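You operate a simulated robot arm through the tools that you are given. There is no shell and no other tool. Be economical: measure what you need, move in short steps, check, and stop when the job is done.

Carry out the task below with a simulated robot arm. There is one attempt and no reset: what you move stays moved.

TASK
Open the drawer marked done.
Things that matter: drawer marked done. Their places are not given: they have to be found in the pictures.

It is judged by the outcome, as a careful person would: the job done as asked, and still so three seconds after it is handed in. It fails if anything else is knocked over, pushed out of place, dropped, spilled or broken.

THE ROBOT
A 6-joint arm with a two-finger parallel gripper, fixed in place. Base frame: the origin is at the foot of the arm, x ahead of it, y to its left, z up. Lengths are in mm, angles in degrees, forces in N, time in s.
With the tool pointing down near the work surface it reaches from about 100 to 620 mm from the base axis. Its first joint turns from -66.0 to 66.0 degrees. Payload 2.9 kg.
Tool frame: the origin (TCP) lies between the finger pads and is the grasp point; the fingertips stand 30 mm ahead of it; z points along the fingers, y is the line along which they close. The gripper opens to 110 mm. The fingers are 20 mm wide and 10 mm thick; the gripper's body (48 by 112 mm) begins 55 mm behind the TCP.
Orientation is told as [roll, pitch, yaw] about the base's x, y, z axes, in that order, counted from this pose: with the fingers straight down and closing along the base's y, the tool's x points along the base's -x, its y along +y and its z along -z.

THE INTERFACE
- The arm moves only by the tool send_rows. Its arguments are lists of equal length, an entry for each row: "claw": the opening, from 0 (shut) to 1 (fully open); "travel": the shift along the base's x, y, z in mm, a list of three; "rot": the turn, a rotation vector about the base's x, y, z in degrees, a list of three. In form: {"claw": [claw, ...], "travel": [[dx, dy, dz], ...], "rot": [[rx, ry, rz], ...]}. A call has 1 to 10 rows; each row shifts and turns the commanded pose from where the row before left it. A row lasts 0.2 s, in which the tool goes at most 50 mm and 8.6 degrees; a call with a longer step from one row to the next is refused whole, and so is a gripper value outside its range. A pose out of reach is approached as far as the arm can. The call stops where the force on the tool passes 40 N (or 10 N more than at its start, if that is more) or the arm is blocked; 0.2 s more then pass. The fingers move at their own pace (about 108 mm/s each) and stop on an object; they squeeze with about 43 N. The grip force told is the motor's: it shows also when the fingers shut on nothing. Time passes only in rows, and 0.2 s behind the last, so rows that do not move let the fingers close. It gives the time, the measured TCP pose, the force on the tool (base axes), the opening and the grip force at its end, in the units of the frame above (readings bear some noise), and new pictures: "pictures" is both (left out), scene, wrist or none.
- Cameras (640 x 400 px; columns grow to the right, rows downward): "scene" is fixed at [58.6, 428.4, 1370.5]; the picture's right is [-0.88, -0.48, 0.00], its down [-0.34, 0.62, -0.71] and it looks along [0.34, -0.62, -0.70] (base axes); focal length 336 px, centre (320, 200). "wrist" rides on the gripper at [-36, 0, -57] in the tool frame; the picture's right is [0.00, -1.00, 0.00], its down [0.97, 0.00, -0.24] and it looks along [0.24, 0.00, 0.97] (tool axes); focal length 218 px, centre (320, 200).
- pixel_to_xyz(camera, pixels): there is no depth. For up to 12 entries [column, row, z] of the newest picture of that camera ("zoom" is the newest enlarged one), the place [x, y] in the base frame at which the ray of that pixel passes the height z, good to about 2 mm. No time passes.
- enlarge(camera, box): a new picture of the part [left, top, right, bottom] of that camera's present view, enlarged. No time passes.
- hand_in(): hands the job in; it is judged then, once.

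Work in short steps. Measure before you move; look again where a grasp or a placing could have gone wrong, and mend it. You have 60 turns and 120 pictures in all, the two below and enlarged ones among them. Open the gripper and draw the arm clear of the work before you hand the job in, unless the task says otherwise; then end with one line.

The tools are called as a command line: name --argument value ..., lists and objects as JSON in quotes. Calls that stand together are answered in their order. send_rows: Moves the arm, as the interface text tells. Its arguments: {"type":"object","properties":{"claw":{"type":"array"},"travel":{"type":"array"},"rot":{"type":"array"},"pictures":{"type":"string","enum":["both","scene","wrist","none"]}},"required":["claw","travel","rot"]} The other tools are called the same way: pixel_to_xyz (camera, pixels) gives the place at which the rays of pixels pass given heights; enlarge (camera, box) takes an enlarged picture of a part of a camera's view; hand_in () hands the job in.

At the start:

```text
time: 0.0
eef_pos: [426.2, -91.1, 729.3]
orientation: [0.1, 0.0, -0.2]
contact_force: [0.1, -1.0, 0.5]
grip_width: 110.1
grasp_force: 0.1
```

scene: 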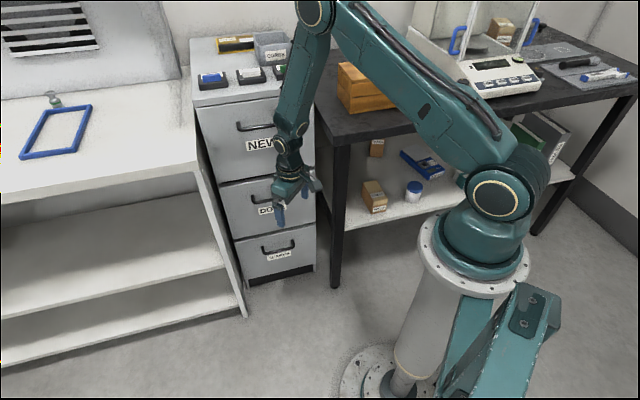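
wrist: 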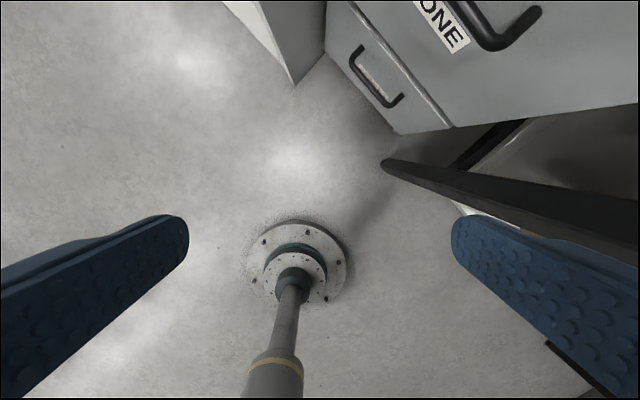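

The cabinet near scene (250,190) has three drawers, and the middle one seems to read DONE. I enlarge both views to check.

enlarge --camera "scene" --box '[190, 80, 350, 290]'

enlarge --camera "wrist" --box '[320, 0, 640, 200]'

```text
1.90 times, centred on (270, 185) of scene
```

zoom: 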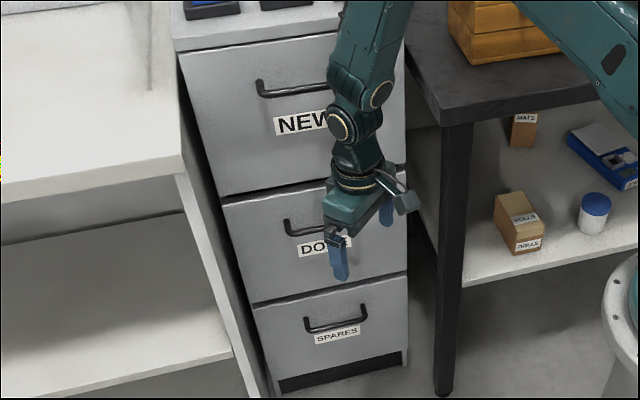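

```text
2.00 times, centred on (480, 100) of wrist
```

zoom: 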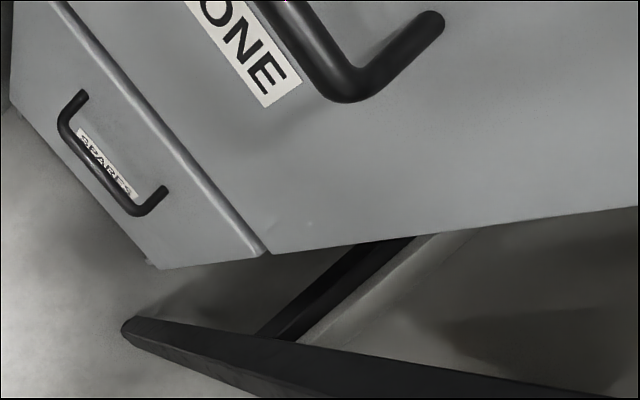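

The DONE drawer is the middle one, and its bar handle is partly behind the gripper in the scene view. I triangulate the handle corners by reading the rays from both cameras.

pixel_to_xyz --camera "wrist" --pixels '[[351, 64, 300], [351, 64, 200], [390, 105, 300], [390, 105, 200], [490, 45, 500], [490, 45, 600], [454, 0, 500], [454, 0, 600], [449, 127, 300], [449, 127, 400], [325, 53, 0], [640, 104, 600]]'

pixel_to_xyz --camera "scene" --pixels '[[263.2, 253, 200], [263.2, 253, 300], [294.5, 247.5, 200], [294.5, 247.5, 300], [253.5, 203, 500], [253.5, 203, 400], [236.5, 131, 700], [236.5, 131, 600], [315, 222, 400], [315, 222, 300], [256, 239.5, 300], [256, 239.5, 400]]'

```text
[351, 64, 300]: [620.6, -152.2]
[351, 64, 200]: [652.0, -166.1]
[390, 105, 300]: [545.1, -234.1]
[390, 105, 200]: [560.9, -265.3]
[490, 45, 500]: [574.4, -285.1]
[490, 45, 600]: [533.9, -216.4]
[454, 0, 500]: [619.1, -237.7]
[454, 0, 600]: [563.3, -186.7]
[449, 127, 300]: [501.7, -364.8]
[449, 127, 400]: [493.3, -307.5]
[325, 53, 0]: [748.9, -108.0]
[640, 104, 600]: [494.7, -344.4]
```

```text
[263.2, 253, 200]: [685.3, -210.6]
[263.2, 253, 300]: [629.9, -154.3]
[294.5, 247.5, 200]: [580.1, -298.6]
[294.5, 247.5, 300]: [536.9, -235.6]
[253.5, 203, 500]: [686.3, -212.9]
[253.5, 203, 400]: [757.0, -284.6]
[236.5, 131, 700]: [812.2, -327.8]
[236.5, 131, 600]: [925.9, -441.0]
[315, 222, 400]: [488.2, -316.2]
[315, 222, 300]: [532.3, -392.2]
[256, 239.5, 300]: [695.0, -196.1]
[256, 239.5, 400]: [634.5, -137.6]
```

The SPARES bar runs from about (621,-151) to (541,-233), so the outward normal is about (-0.707, 0.707). The DONE bar lies in the same plane and centres near (582,-192,579). I plan a horizontal approach with the fingers closing vertically, and I start by yawing +45 and moving forward a little.

send_rows --claw '[1, 1, 1, 1, 1, 1]' --travel '[[8, 0, 0], [8, 0, 0], [8, 0, 0], [8, 0, 0], [8, 0, 0], [8, 0, 0]]' --rot '[[0, 0, 7.5], [0, 0, 7.5], [0, 0, 7.5], [0, 0, 7.5], [0, 0, 7.5], [0, 0, 7.5]]' --pictures "both"

pixel_to_xyz --camera "scene" --pixels '[[195, 158, 535], [0, 205, 535], [318, 135, 535], [345, 143, 535]]'

```text
time: 1.4
eef_pos: [473.6, -91.6, 728.9]
orientation: [-0.1, 0.0, 45.1]
contact_force: [0.6, -0.2, 0.9]
grip_width: 110.0
grasp_force: 0.1
```

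scene: 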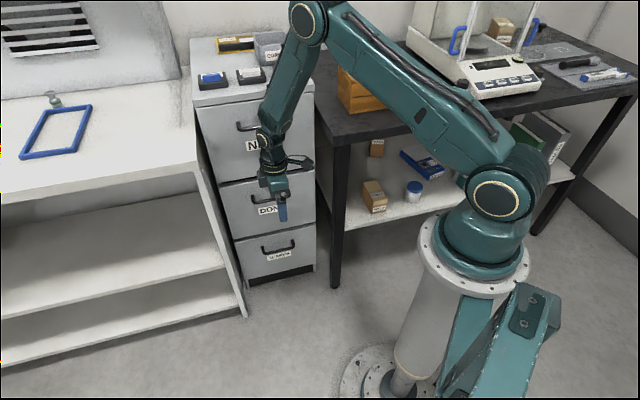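
wrist: 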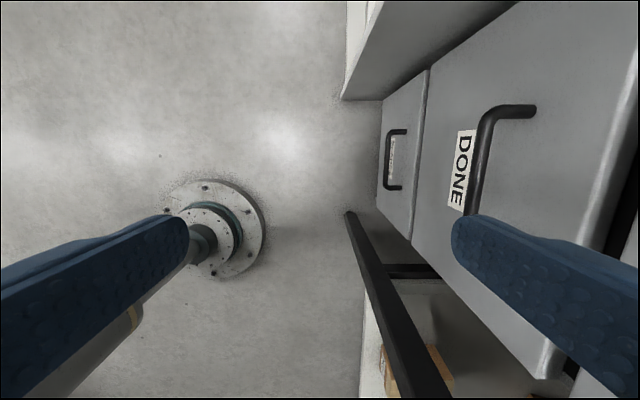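

```text
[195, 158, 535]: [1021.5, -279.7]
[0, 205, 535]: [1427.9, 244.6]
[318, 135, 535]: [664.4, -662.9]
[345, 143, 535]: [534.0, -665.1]
```

The bar is vertical in the wrist image, so the 45° yaw is right. Next I tilt the tool toward horizontal.

send_rows --claw '[1, 1, 1, 1, 1, 1]' --travel '[[0, 0, 0], [0, 0, 0], [0, 0, 0], [0, 0, 0], [0, 0, 0], [0, 0, 0]]' --rot '[[-5.303, -5.303, 0], [-5.303, -5.303, 0], [-5.303, -5.303, 0], [-5.303, -5.303, 0], [-5.303, -5.303, 0], [-5.303, -5.303, 0]]'

```text
time: 2.8
eef_pos: [473.6, -90.8, 728.4]
orientation: [-45.1, -0.1, 45.0]
contact_force: [-0.4, -0.5, 0.9]
grip_width: 110.1
grasp_force: 0.0
```

scene: 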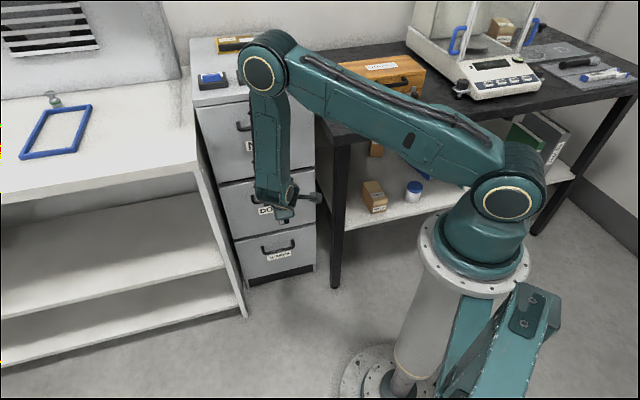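
wrist: 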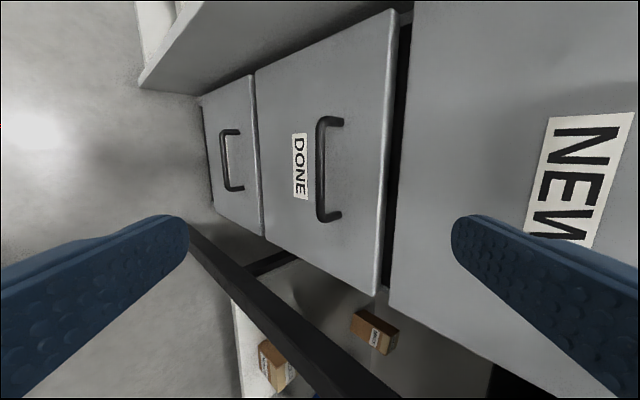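

The bar now sits near wrist (328,170) and the arm is clear. I keep tilting and watch the elbow.

send_rows --claw '[1, 1, 1, 1]' --travel '[[0, 0, -10], [0, 0, -10], [0, 0, -10], [0, 0, -10]]' --rot '[[-5.303, -5.303, 0], [-5.303, -5.303, 0], [-5.303, -5.303, 0], [-5.303, -5.303, 0]]'

```text
time: 3.8
eef_pos: [473.2, -91.4, 687.7]
orientation: [-75.2, 0.0, 45.1]
contact_force: [0.1, 0.2, 0.1]
grip_width: 110.1
grasp_force: 0.0
```

scene: 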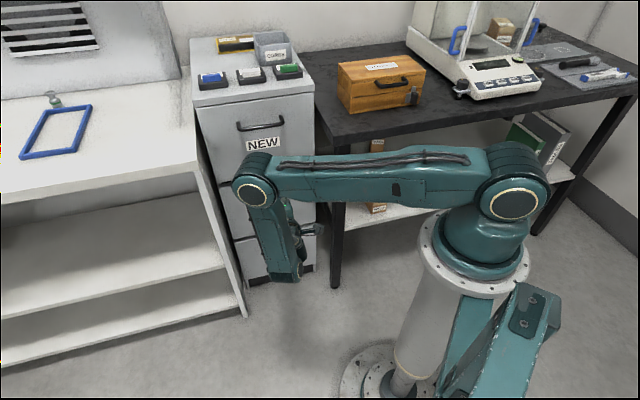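
wrist: 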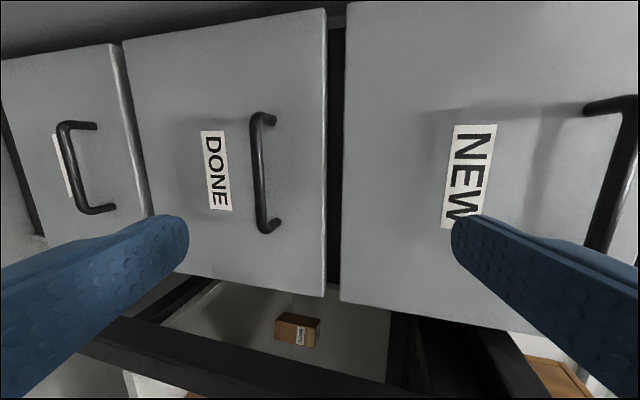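

The tool is at 75° tilt. I check the elbow's position against the cabinet face and remeasure the bar from this view: its ends are (263,114) and (267,230).

pixel_to_xyz --camera "scene" --pixels '[[254, 190, 700], [254, 190, 800], [254, 190, 900], [238, 125, 862], [260, 186, 579]]'

pixel_to_xyz --camera "wrist" --pixels '[[254, 118, 570], [254, 118, 580], [254, 118, 590], [263, 230, 570], [263, 230, 580], [263, 230, 590]]'

```text
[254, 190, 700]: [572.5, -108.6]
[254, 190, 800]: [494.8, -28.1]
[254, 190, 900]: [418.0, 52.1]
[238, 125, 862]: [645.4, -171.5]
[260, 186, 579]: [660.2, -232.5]
```

```text
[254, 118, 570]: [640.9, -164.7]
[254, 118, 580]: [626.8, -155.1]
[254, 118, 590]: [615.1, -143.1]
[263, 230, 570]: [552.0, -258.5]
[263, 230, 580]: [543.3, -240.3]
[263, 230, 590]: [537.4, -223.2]
```

The bar sits at z≈584 with its centre at (581,-192). I finish the tilt, drop to bar height and go halfway in.

send_rows --claw '[1, 1, 1, 1, 1, 1]' --travel '[[2, 2, -20], [2, 2, -20], [0, 0, -32], [0, 0, -32], [25, -25, 0], [25, -25, 0]]' --rot '[[-5.303, -5.303, 0], [-5.303, -5.303, 0], [0, 0, 0], [0, 0, 0], [0, 0, 0], [0, 0, 0]]'

```text
time: 5.2
eef_pos: [583.8, -131.9, 622.6]
orientation: [-89.8, 0.0, 45.0]
contact_force: [-0.3, -0.5, -0.3]
grip_width: 109.7
grasp_force: 0.0
out of reach, approached as far as the arm can: row 1, 2, 3, 4, 6
```

scene: 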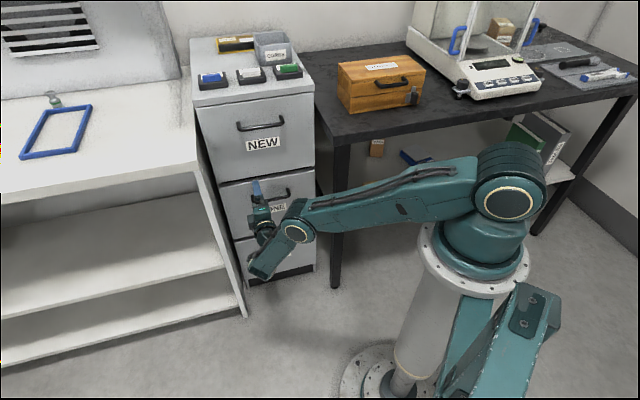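
wrist: 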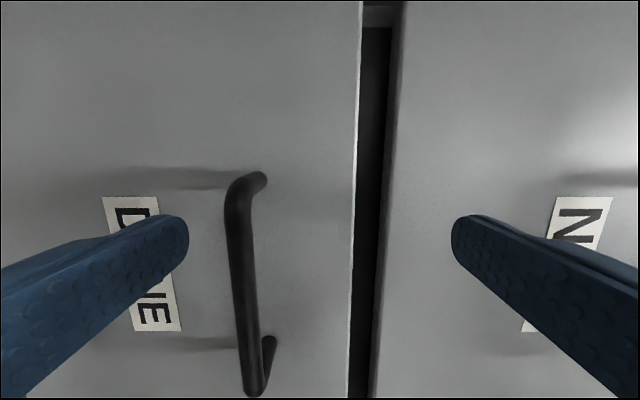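

The horizontal pose hits a reach limit: the TCP went to (584,-132,623) instead of the target. I drop back to about 70° tilt, part-close the gripper and move to a pre-grasp point near (537,-147,606).

send_rows --claw '[0.5, 0.4, 0.4, 0.4]' --travel '[[-5, 5, 0], [-10, 0, 0], [-16, -10, -8], [-16, -10, -8]]' --rot '[[4.71, 4.71, 0], [4.71, 4.71, 0], [4.71, 4.71, 0], [0, 0, 0]]'

```text
time: 6.2
eef_pos: [535.3, -147.4, 606.3]
orientation: [-69.9, -0.1, 45.0]
contact_force: [-0.2, -0.3, -0.4]
grip_width: 44.0
grasp_force: 0.0
```

scene: 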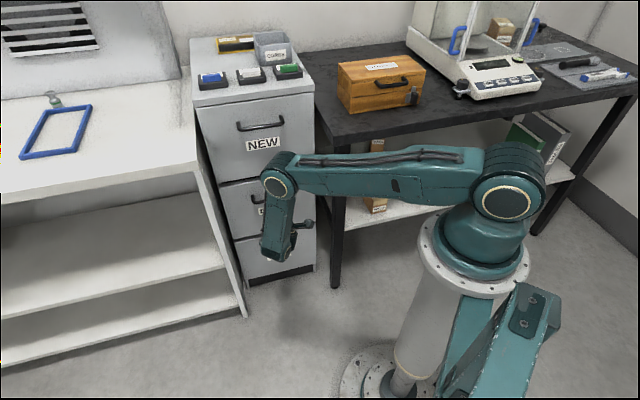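
wrist: 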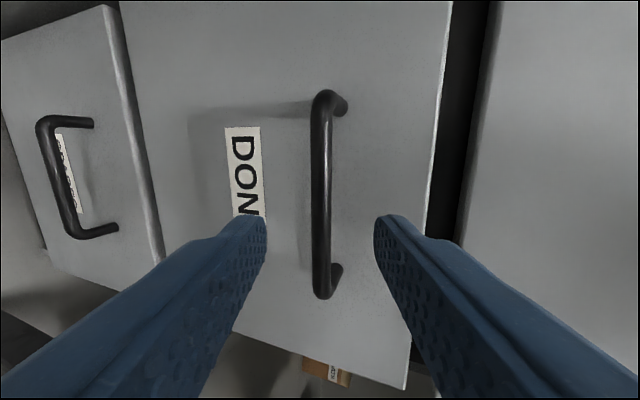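

The bar is centred between the fingers at column 320, so I advance 40 mm along the tool axis.

send_rows --claw '[0.4, 0.4, 0.36, 0.36]' --travel '[[6.64, -6.64, -3.42], [6.64, -6.64, -3.42], [6.64, -6.64, -3.42], [6.64, -6.64, -3.42]]' --rot '[[0, 0, 0], [0, 0, 0], [0, 0, 0], [0, 0, 0]]' --pictures "wrist"

```text
time: 7.2
eef_pos: [562.2, -174.5, 592.4]
orientation: [-69.8, 0.1, 45.0]
contact_force: [0.1, 0.5, -0.3]
grip_width: 39.5
grasp_force: 0.0
```

wrist: 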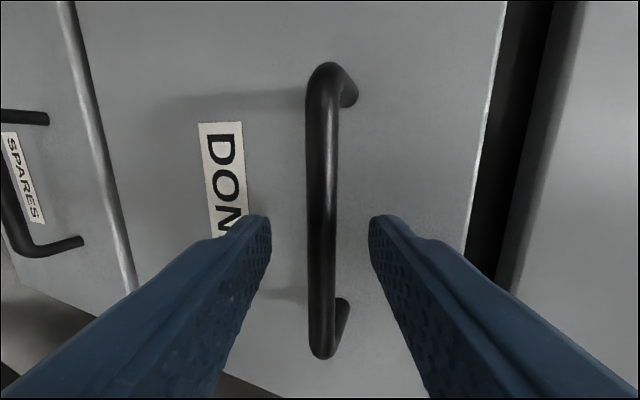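

The bar is still centred. I advance about 12 mm more and close on it.

send_rows --claw '[0.33, 0.33, 0, 0, 0]' --travel '[[4, -4, -2.05], [4, -4, -2.05], [0, 0, 0], [0, 0, 0], [0, 0, 0]]' --rot '[[0, 0, 0], [0, 0, 0], [0, 0, 0], [0, 0, 0], [0, 0, 0]]'

```text
time: 8.4
eef_pos: [570.1, -182.6, 588.8]
orientation: [-69.9, 0.0, 45.0]
contact_force: [-1.5, -1.0, 6.6]
grip_width: 11.5
grasp_force: 45.5
```

scene: 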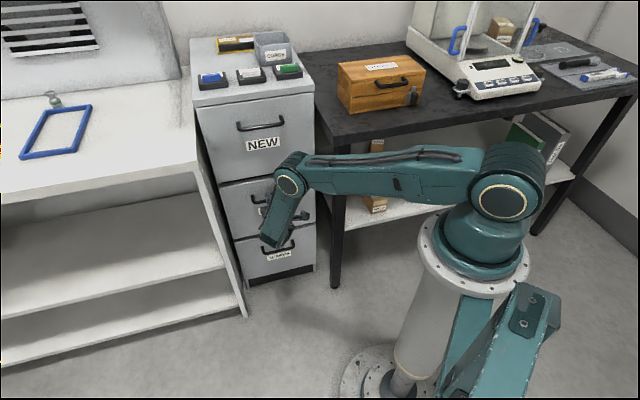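
wrist: 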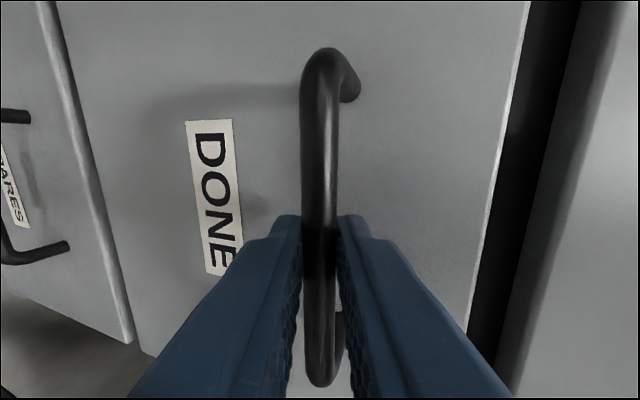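

The bar is held, with 11.5 mm between the fingers and 45 N of grip. I pull gently along the outward normal.

send_rows --claw '[0, 0, 0, 0, 0]' --travel '[[-4, 4, 0], [-6, 6, 0], [-7, 7, 0], [-7, 7, 0], [-7, 7, 0]]' --rot '[[0, 0, 0], [0, 0, 0], [0, 0, 0], [0, 0, 0], [0, 0, 0]]'

```text
time: 9.6
eef_pos: [539.0, -150.7, 589.2]
orientation: [-69.9, 0.0, 44.8]
contact_force: [-6.2, -7.7, 14.3]
grip_width: 11.5
grasp_force: 44.9
```

scene: 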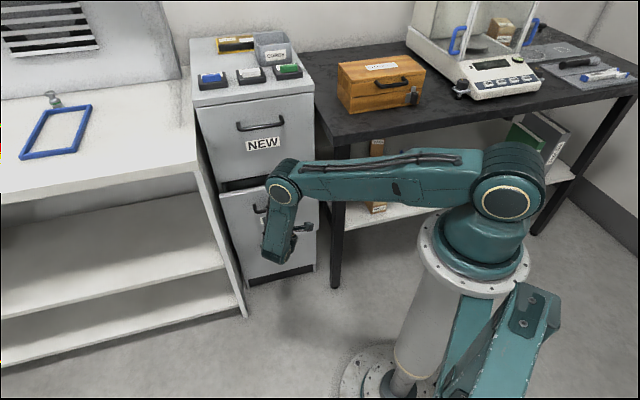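
wrist: 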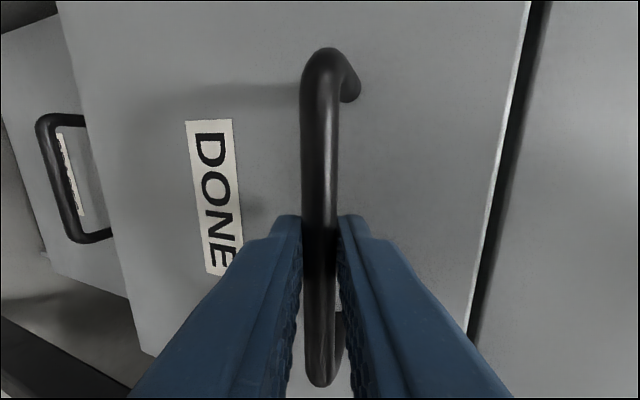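

The drawer is moving with the gripper and the forces are low. I keep pulling.

send_rows --claw '[0, 0, 0, 0, 0]' --travel '[[-7, 7, 0], [-7, 7, 0], [-7, 7, 0], [-7, 7, 0], [-7, 7, 0]]' --rot '[[0, 0, 0], [0, 0, 0], [0, 0, 0], [0, 0, 0], [0, 0, 0]]' --pictures "scene"

```text
time: 10.8
eef_pos: [504.7, -115.7, 590.1]
orientation: [-70.0, 0.0, 44.9]
contact_force: [-3.1, -3.9, 13.1]
grip_width: 11.5
grasp_force: 44.9
```

scene: 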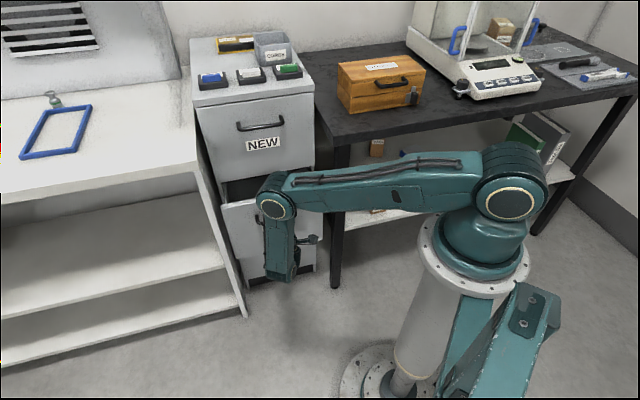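

It is about 95 mm open and still smooth, so I continue.

send_rows --claw '[0, 0, 0, 0, 0, 0]' --travel '[[-7, 7, 0], [-7, 7, 0], [-7, 7, 0], [-7, 7, 0], [-7, 7, 0], [-7, 7, 0]]' --rot '[[0, 0, 0], [0, 0, 0], [0, 0, 0], [0, 0, 0], [0, 0, 0], [0, 0, 0]]'

```text
time: 12.2
eef_pos: [462.8, -73.7, 589.8]
orientation: [-70.1, 0.0, 44.9]
contact_force: [-1.0, -1.0, 15.6]
grip_width: 11.8
grasp_force: 45.3
```

scene: 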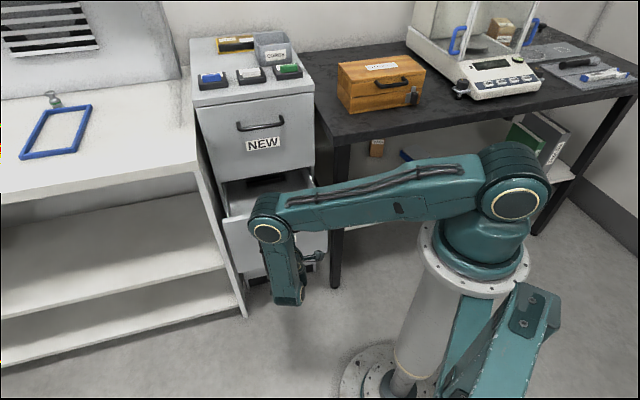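
wrist: 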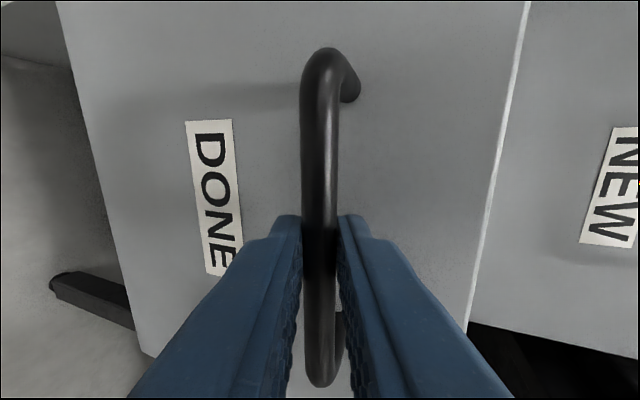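

It is about 153 mm open with little resistance. I pull further to get it well open.

send_rows --claw '[0, 0, 0, 0, 0, 0]' --travel '[[-6, 6, 0], [-6, 6, 0], [-6, 6, 0], [-6, 6, 0], [-6, 6, 0], [-6, 6, 0]]' --rot '[[0, 0, 0], [0, 0, 0], [0, 0, 0], [0, 0, 0], [0, 0, 0], [0, 0, 0]]'

```text
time: 13.6
eef_pos: [427.0, -37.9, 589.3]
orientation: [-70.0, 0.0, 45.0]
contact_force: [0.5, -1.1, 14.1]
grip_width: 11.5
grasp_force: 45.1
```

scene: 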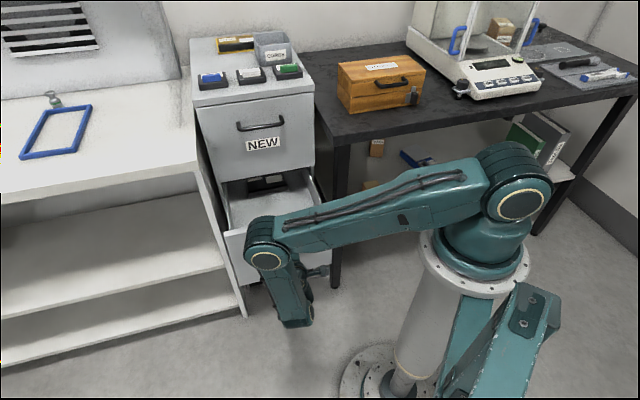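
wrist: 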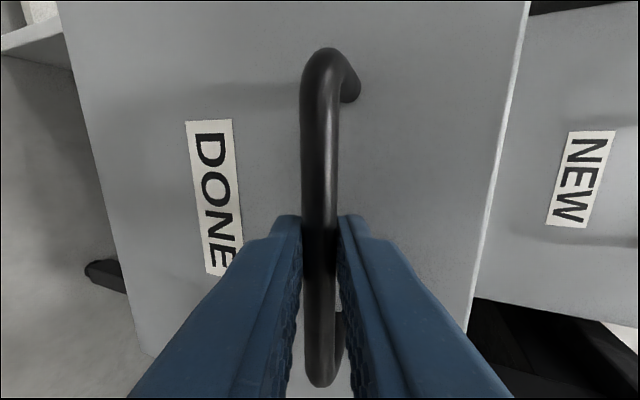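

It is about 203 mm open with no stop reached. I take a bit more.

send_rows --claw '[0, 0, 0, 0, 0, 0]' --travel '[[-5, 5, 0], [-5, 5, 0], [-5, 5, 0], [-5, 5, 0], [-5, 5, 0], [-5, 5, 0]]' --rot '[[0, 0, 0], [0, 0, 0], [0, 0, 0], [0, 0, 0], [0, 0, 0], [0, 0, 0]]'

```text
time: 15.0
eef_pos: [396.6, -8.0, 589.7]
orientation: [-69.9, 0.0, 44.9]
contact_force: [1.9, 0.4, 13.2]
grip_width: 11.8
grasp_force: 45.1
```

scene: 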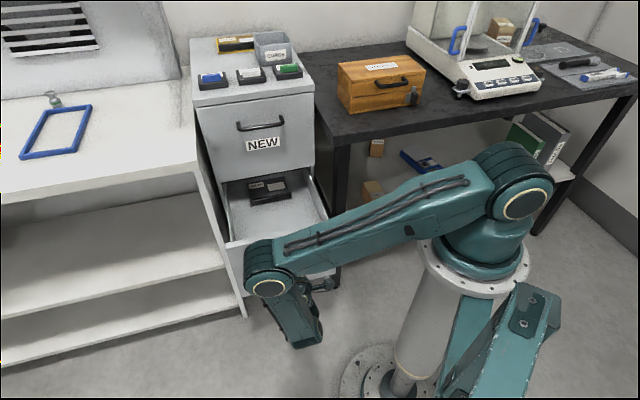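
wrist: 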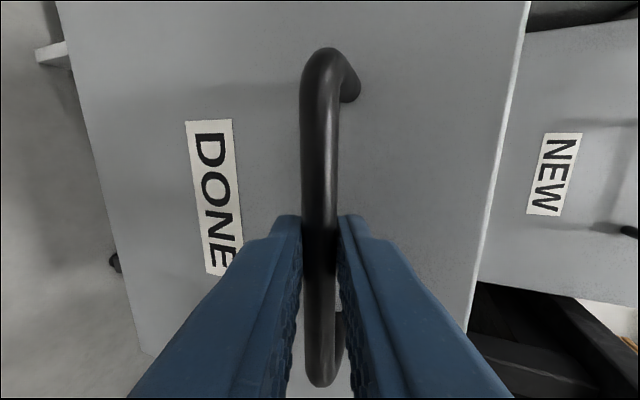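

It is about 245 mm open and the drawer's contents are visible. I part-open the fingers to release the bar, then back out along the tool axis.

send_rows --claw '[0.3, 0.3, 0.3]' --travel '[[0, 0, 0], [0, 0, 0], [0, 0, 0]]' --rot '[[0, 0, 0], [0, 0, 0], [0, 0, 0]]' --pictures "none"

send_rows --claw '[0.3, 0.3, 0.3, 0.3, 0.3]' --travel '[[-5.3, 5.3, 2.74], [-5.3, 5.3, 2.74], [-5.3, 5.3, 2.74], [-5.3, 5.3, 2.74], [-5.3, 5.3, 2.74]]' --rot '[[0, 0, 0], [0, 0, 0], [0, 0, 0], [0, 0, 0], [0, 0, 0]]'

```text
time: 15.8
eef_pos: [396.8, -7.9, 588.1]
orientation: [-69.9, 0.0, 44.9]
contact_force: [0.4, -0.3, 0.5]
grip_width: 32.9
grasp_force: 0.0
```

```text
time: 17.0
eef_pos: [370.5, 18.2, 602.7]
orientation: [-69.9, -0.1, 45.0]
contact_force: [-0.7, 0.3, 0.6]
grip_width: 33.0
grasp_force: 0.1
```

scene: 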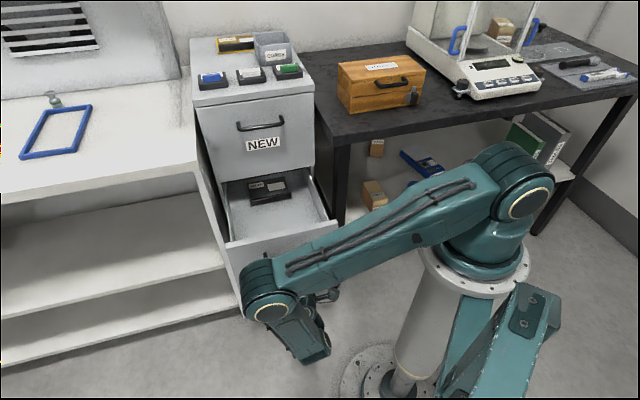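
wrist: 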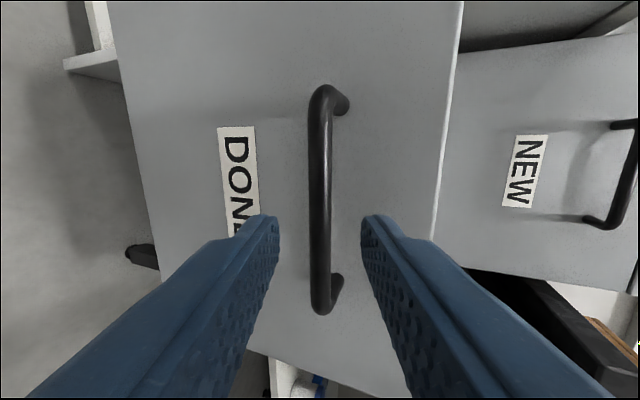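

The fingers have cleared the bar and the drawer stays open. I back off further.

send_rows --claw '[0.3, 0.3, 0.3, 0.3, 0.3, 0.3]' --travel '[[-8, 8, 4], [-8, 8, 4], [-8, 8, 4], [-5, 8, 10], [-5, 8, 10], [-5, 8, 10]]' --rot '[[0, 0, 0], [0, 0, 0], [0, 0, 0], [0, 0, 0], [0, 0, 0], [0, 0, 0]]'

```text
time: 18.4
eef_pos: [331.0, 66.8, 644.7]
orientation: [-69.9, 0.0, 44.8]
contact_force: [0.0, -0.4, 0.2]
grip_width: 33.2
grasp_force: 0.1
```

scene: 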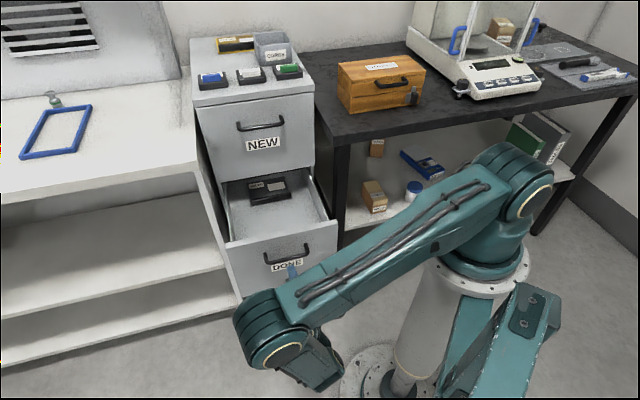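
wrist: 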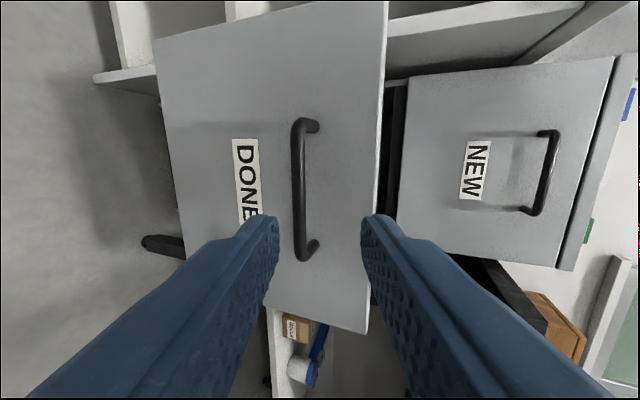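

The arm is well clear, so I open the gripper and confirm the drawer stays put.

send_rows --claw '[1, 1, 1, 1]' --travel '[[-5, 5, 5], [-5, 5, 5], [0, 0, 0], [0, 0, 0]]' --rot '[[0, 0, 0], [0, 0, 0], [0, 0, 0], [0, 0, 0]]' --pictures "scene"

```text
time: 19.4
eef_pos: [320.9, 77.1, 655.4]
orientation: [-69.9, -0.1, 45.0]
contact_force: [0.2, -0.3, 0.7]
grip_width: 110.0
grasp_force: 0.0
```

scene: 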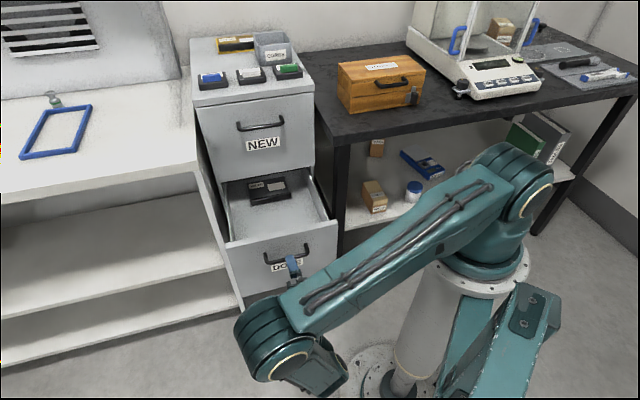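

The drawer stays open and nothing else has moved, so I hand the job in.

hand_in

```text
The job is handed in.
```

The drawer marked DONE is pulled open about 245 mm, the gripper is open and clear of the handle, and nothing else appears to have moved in the pictures.
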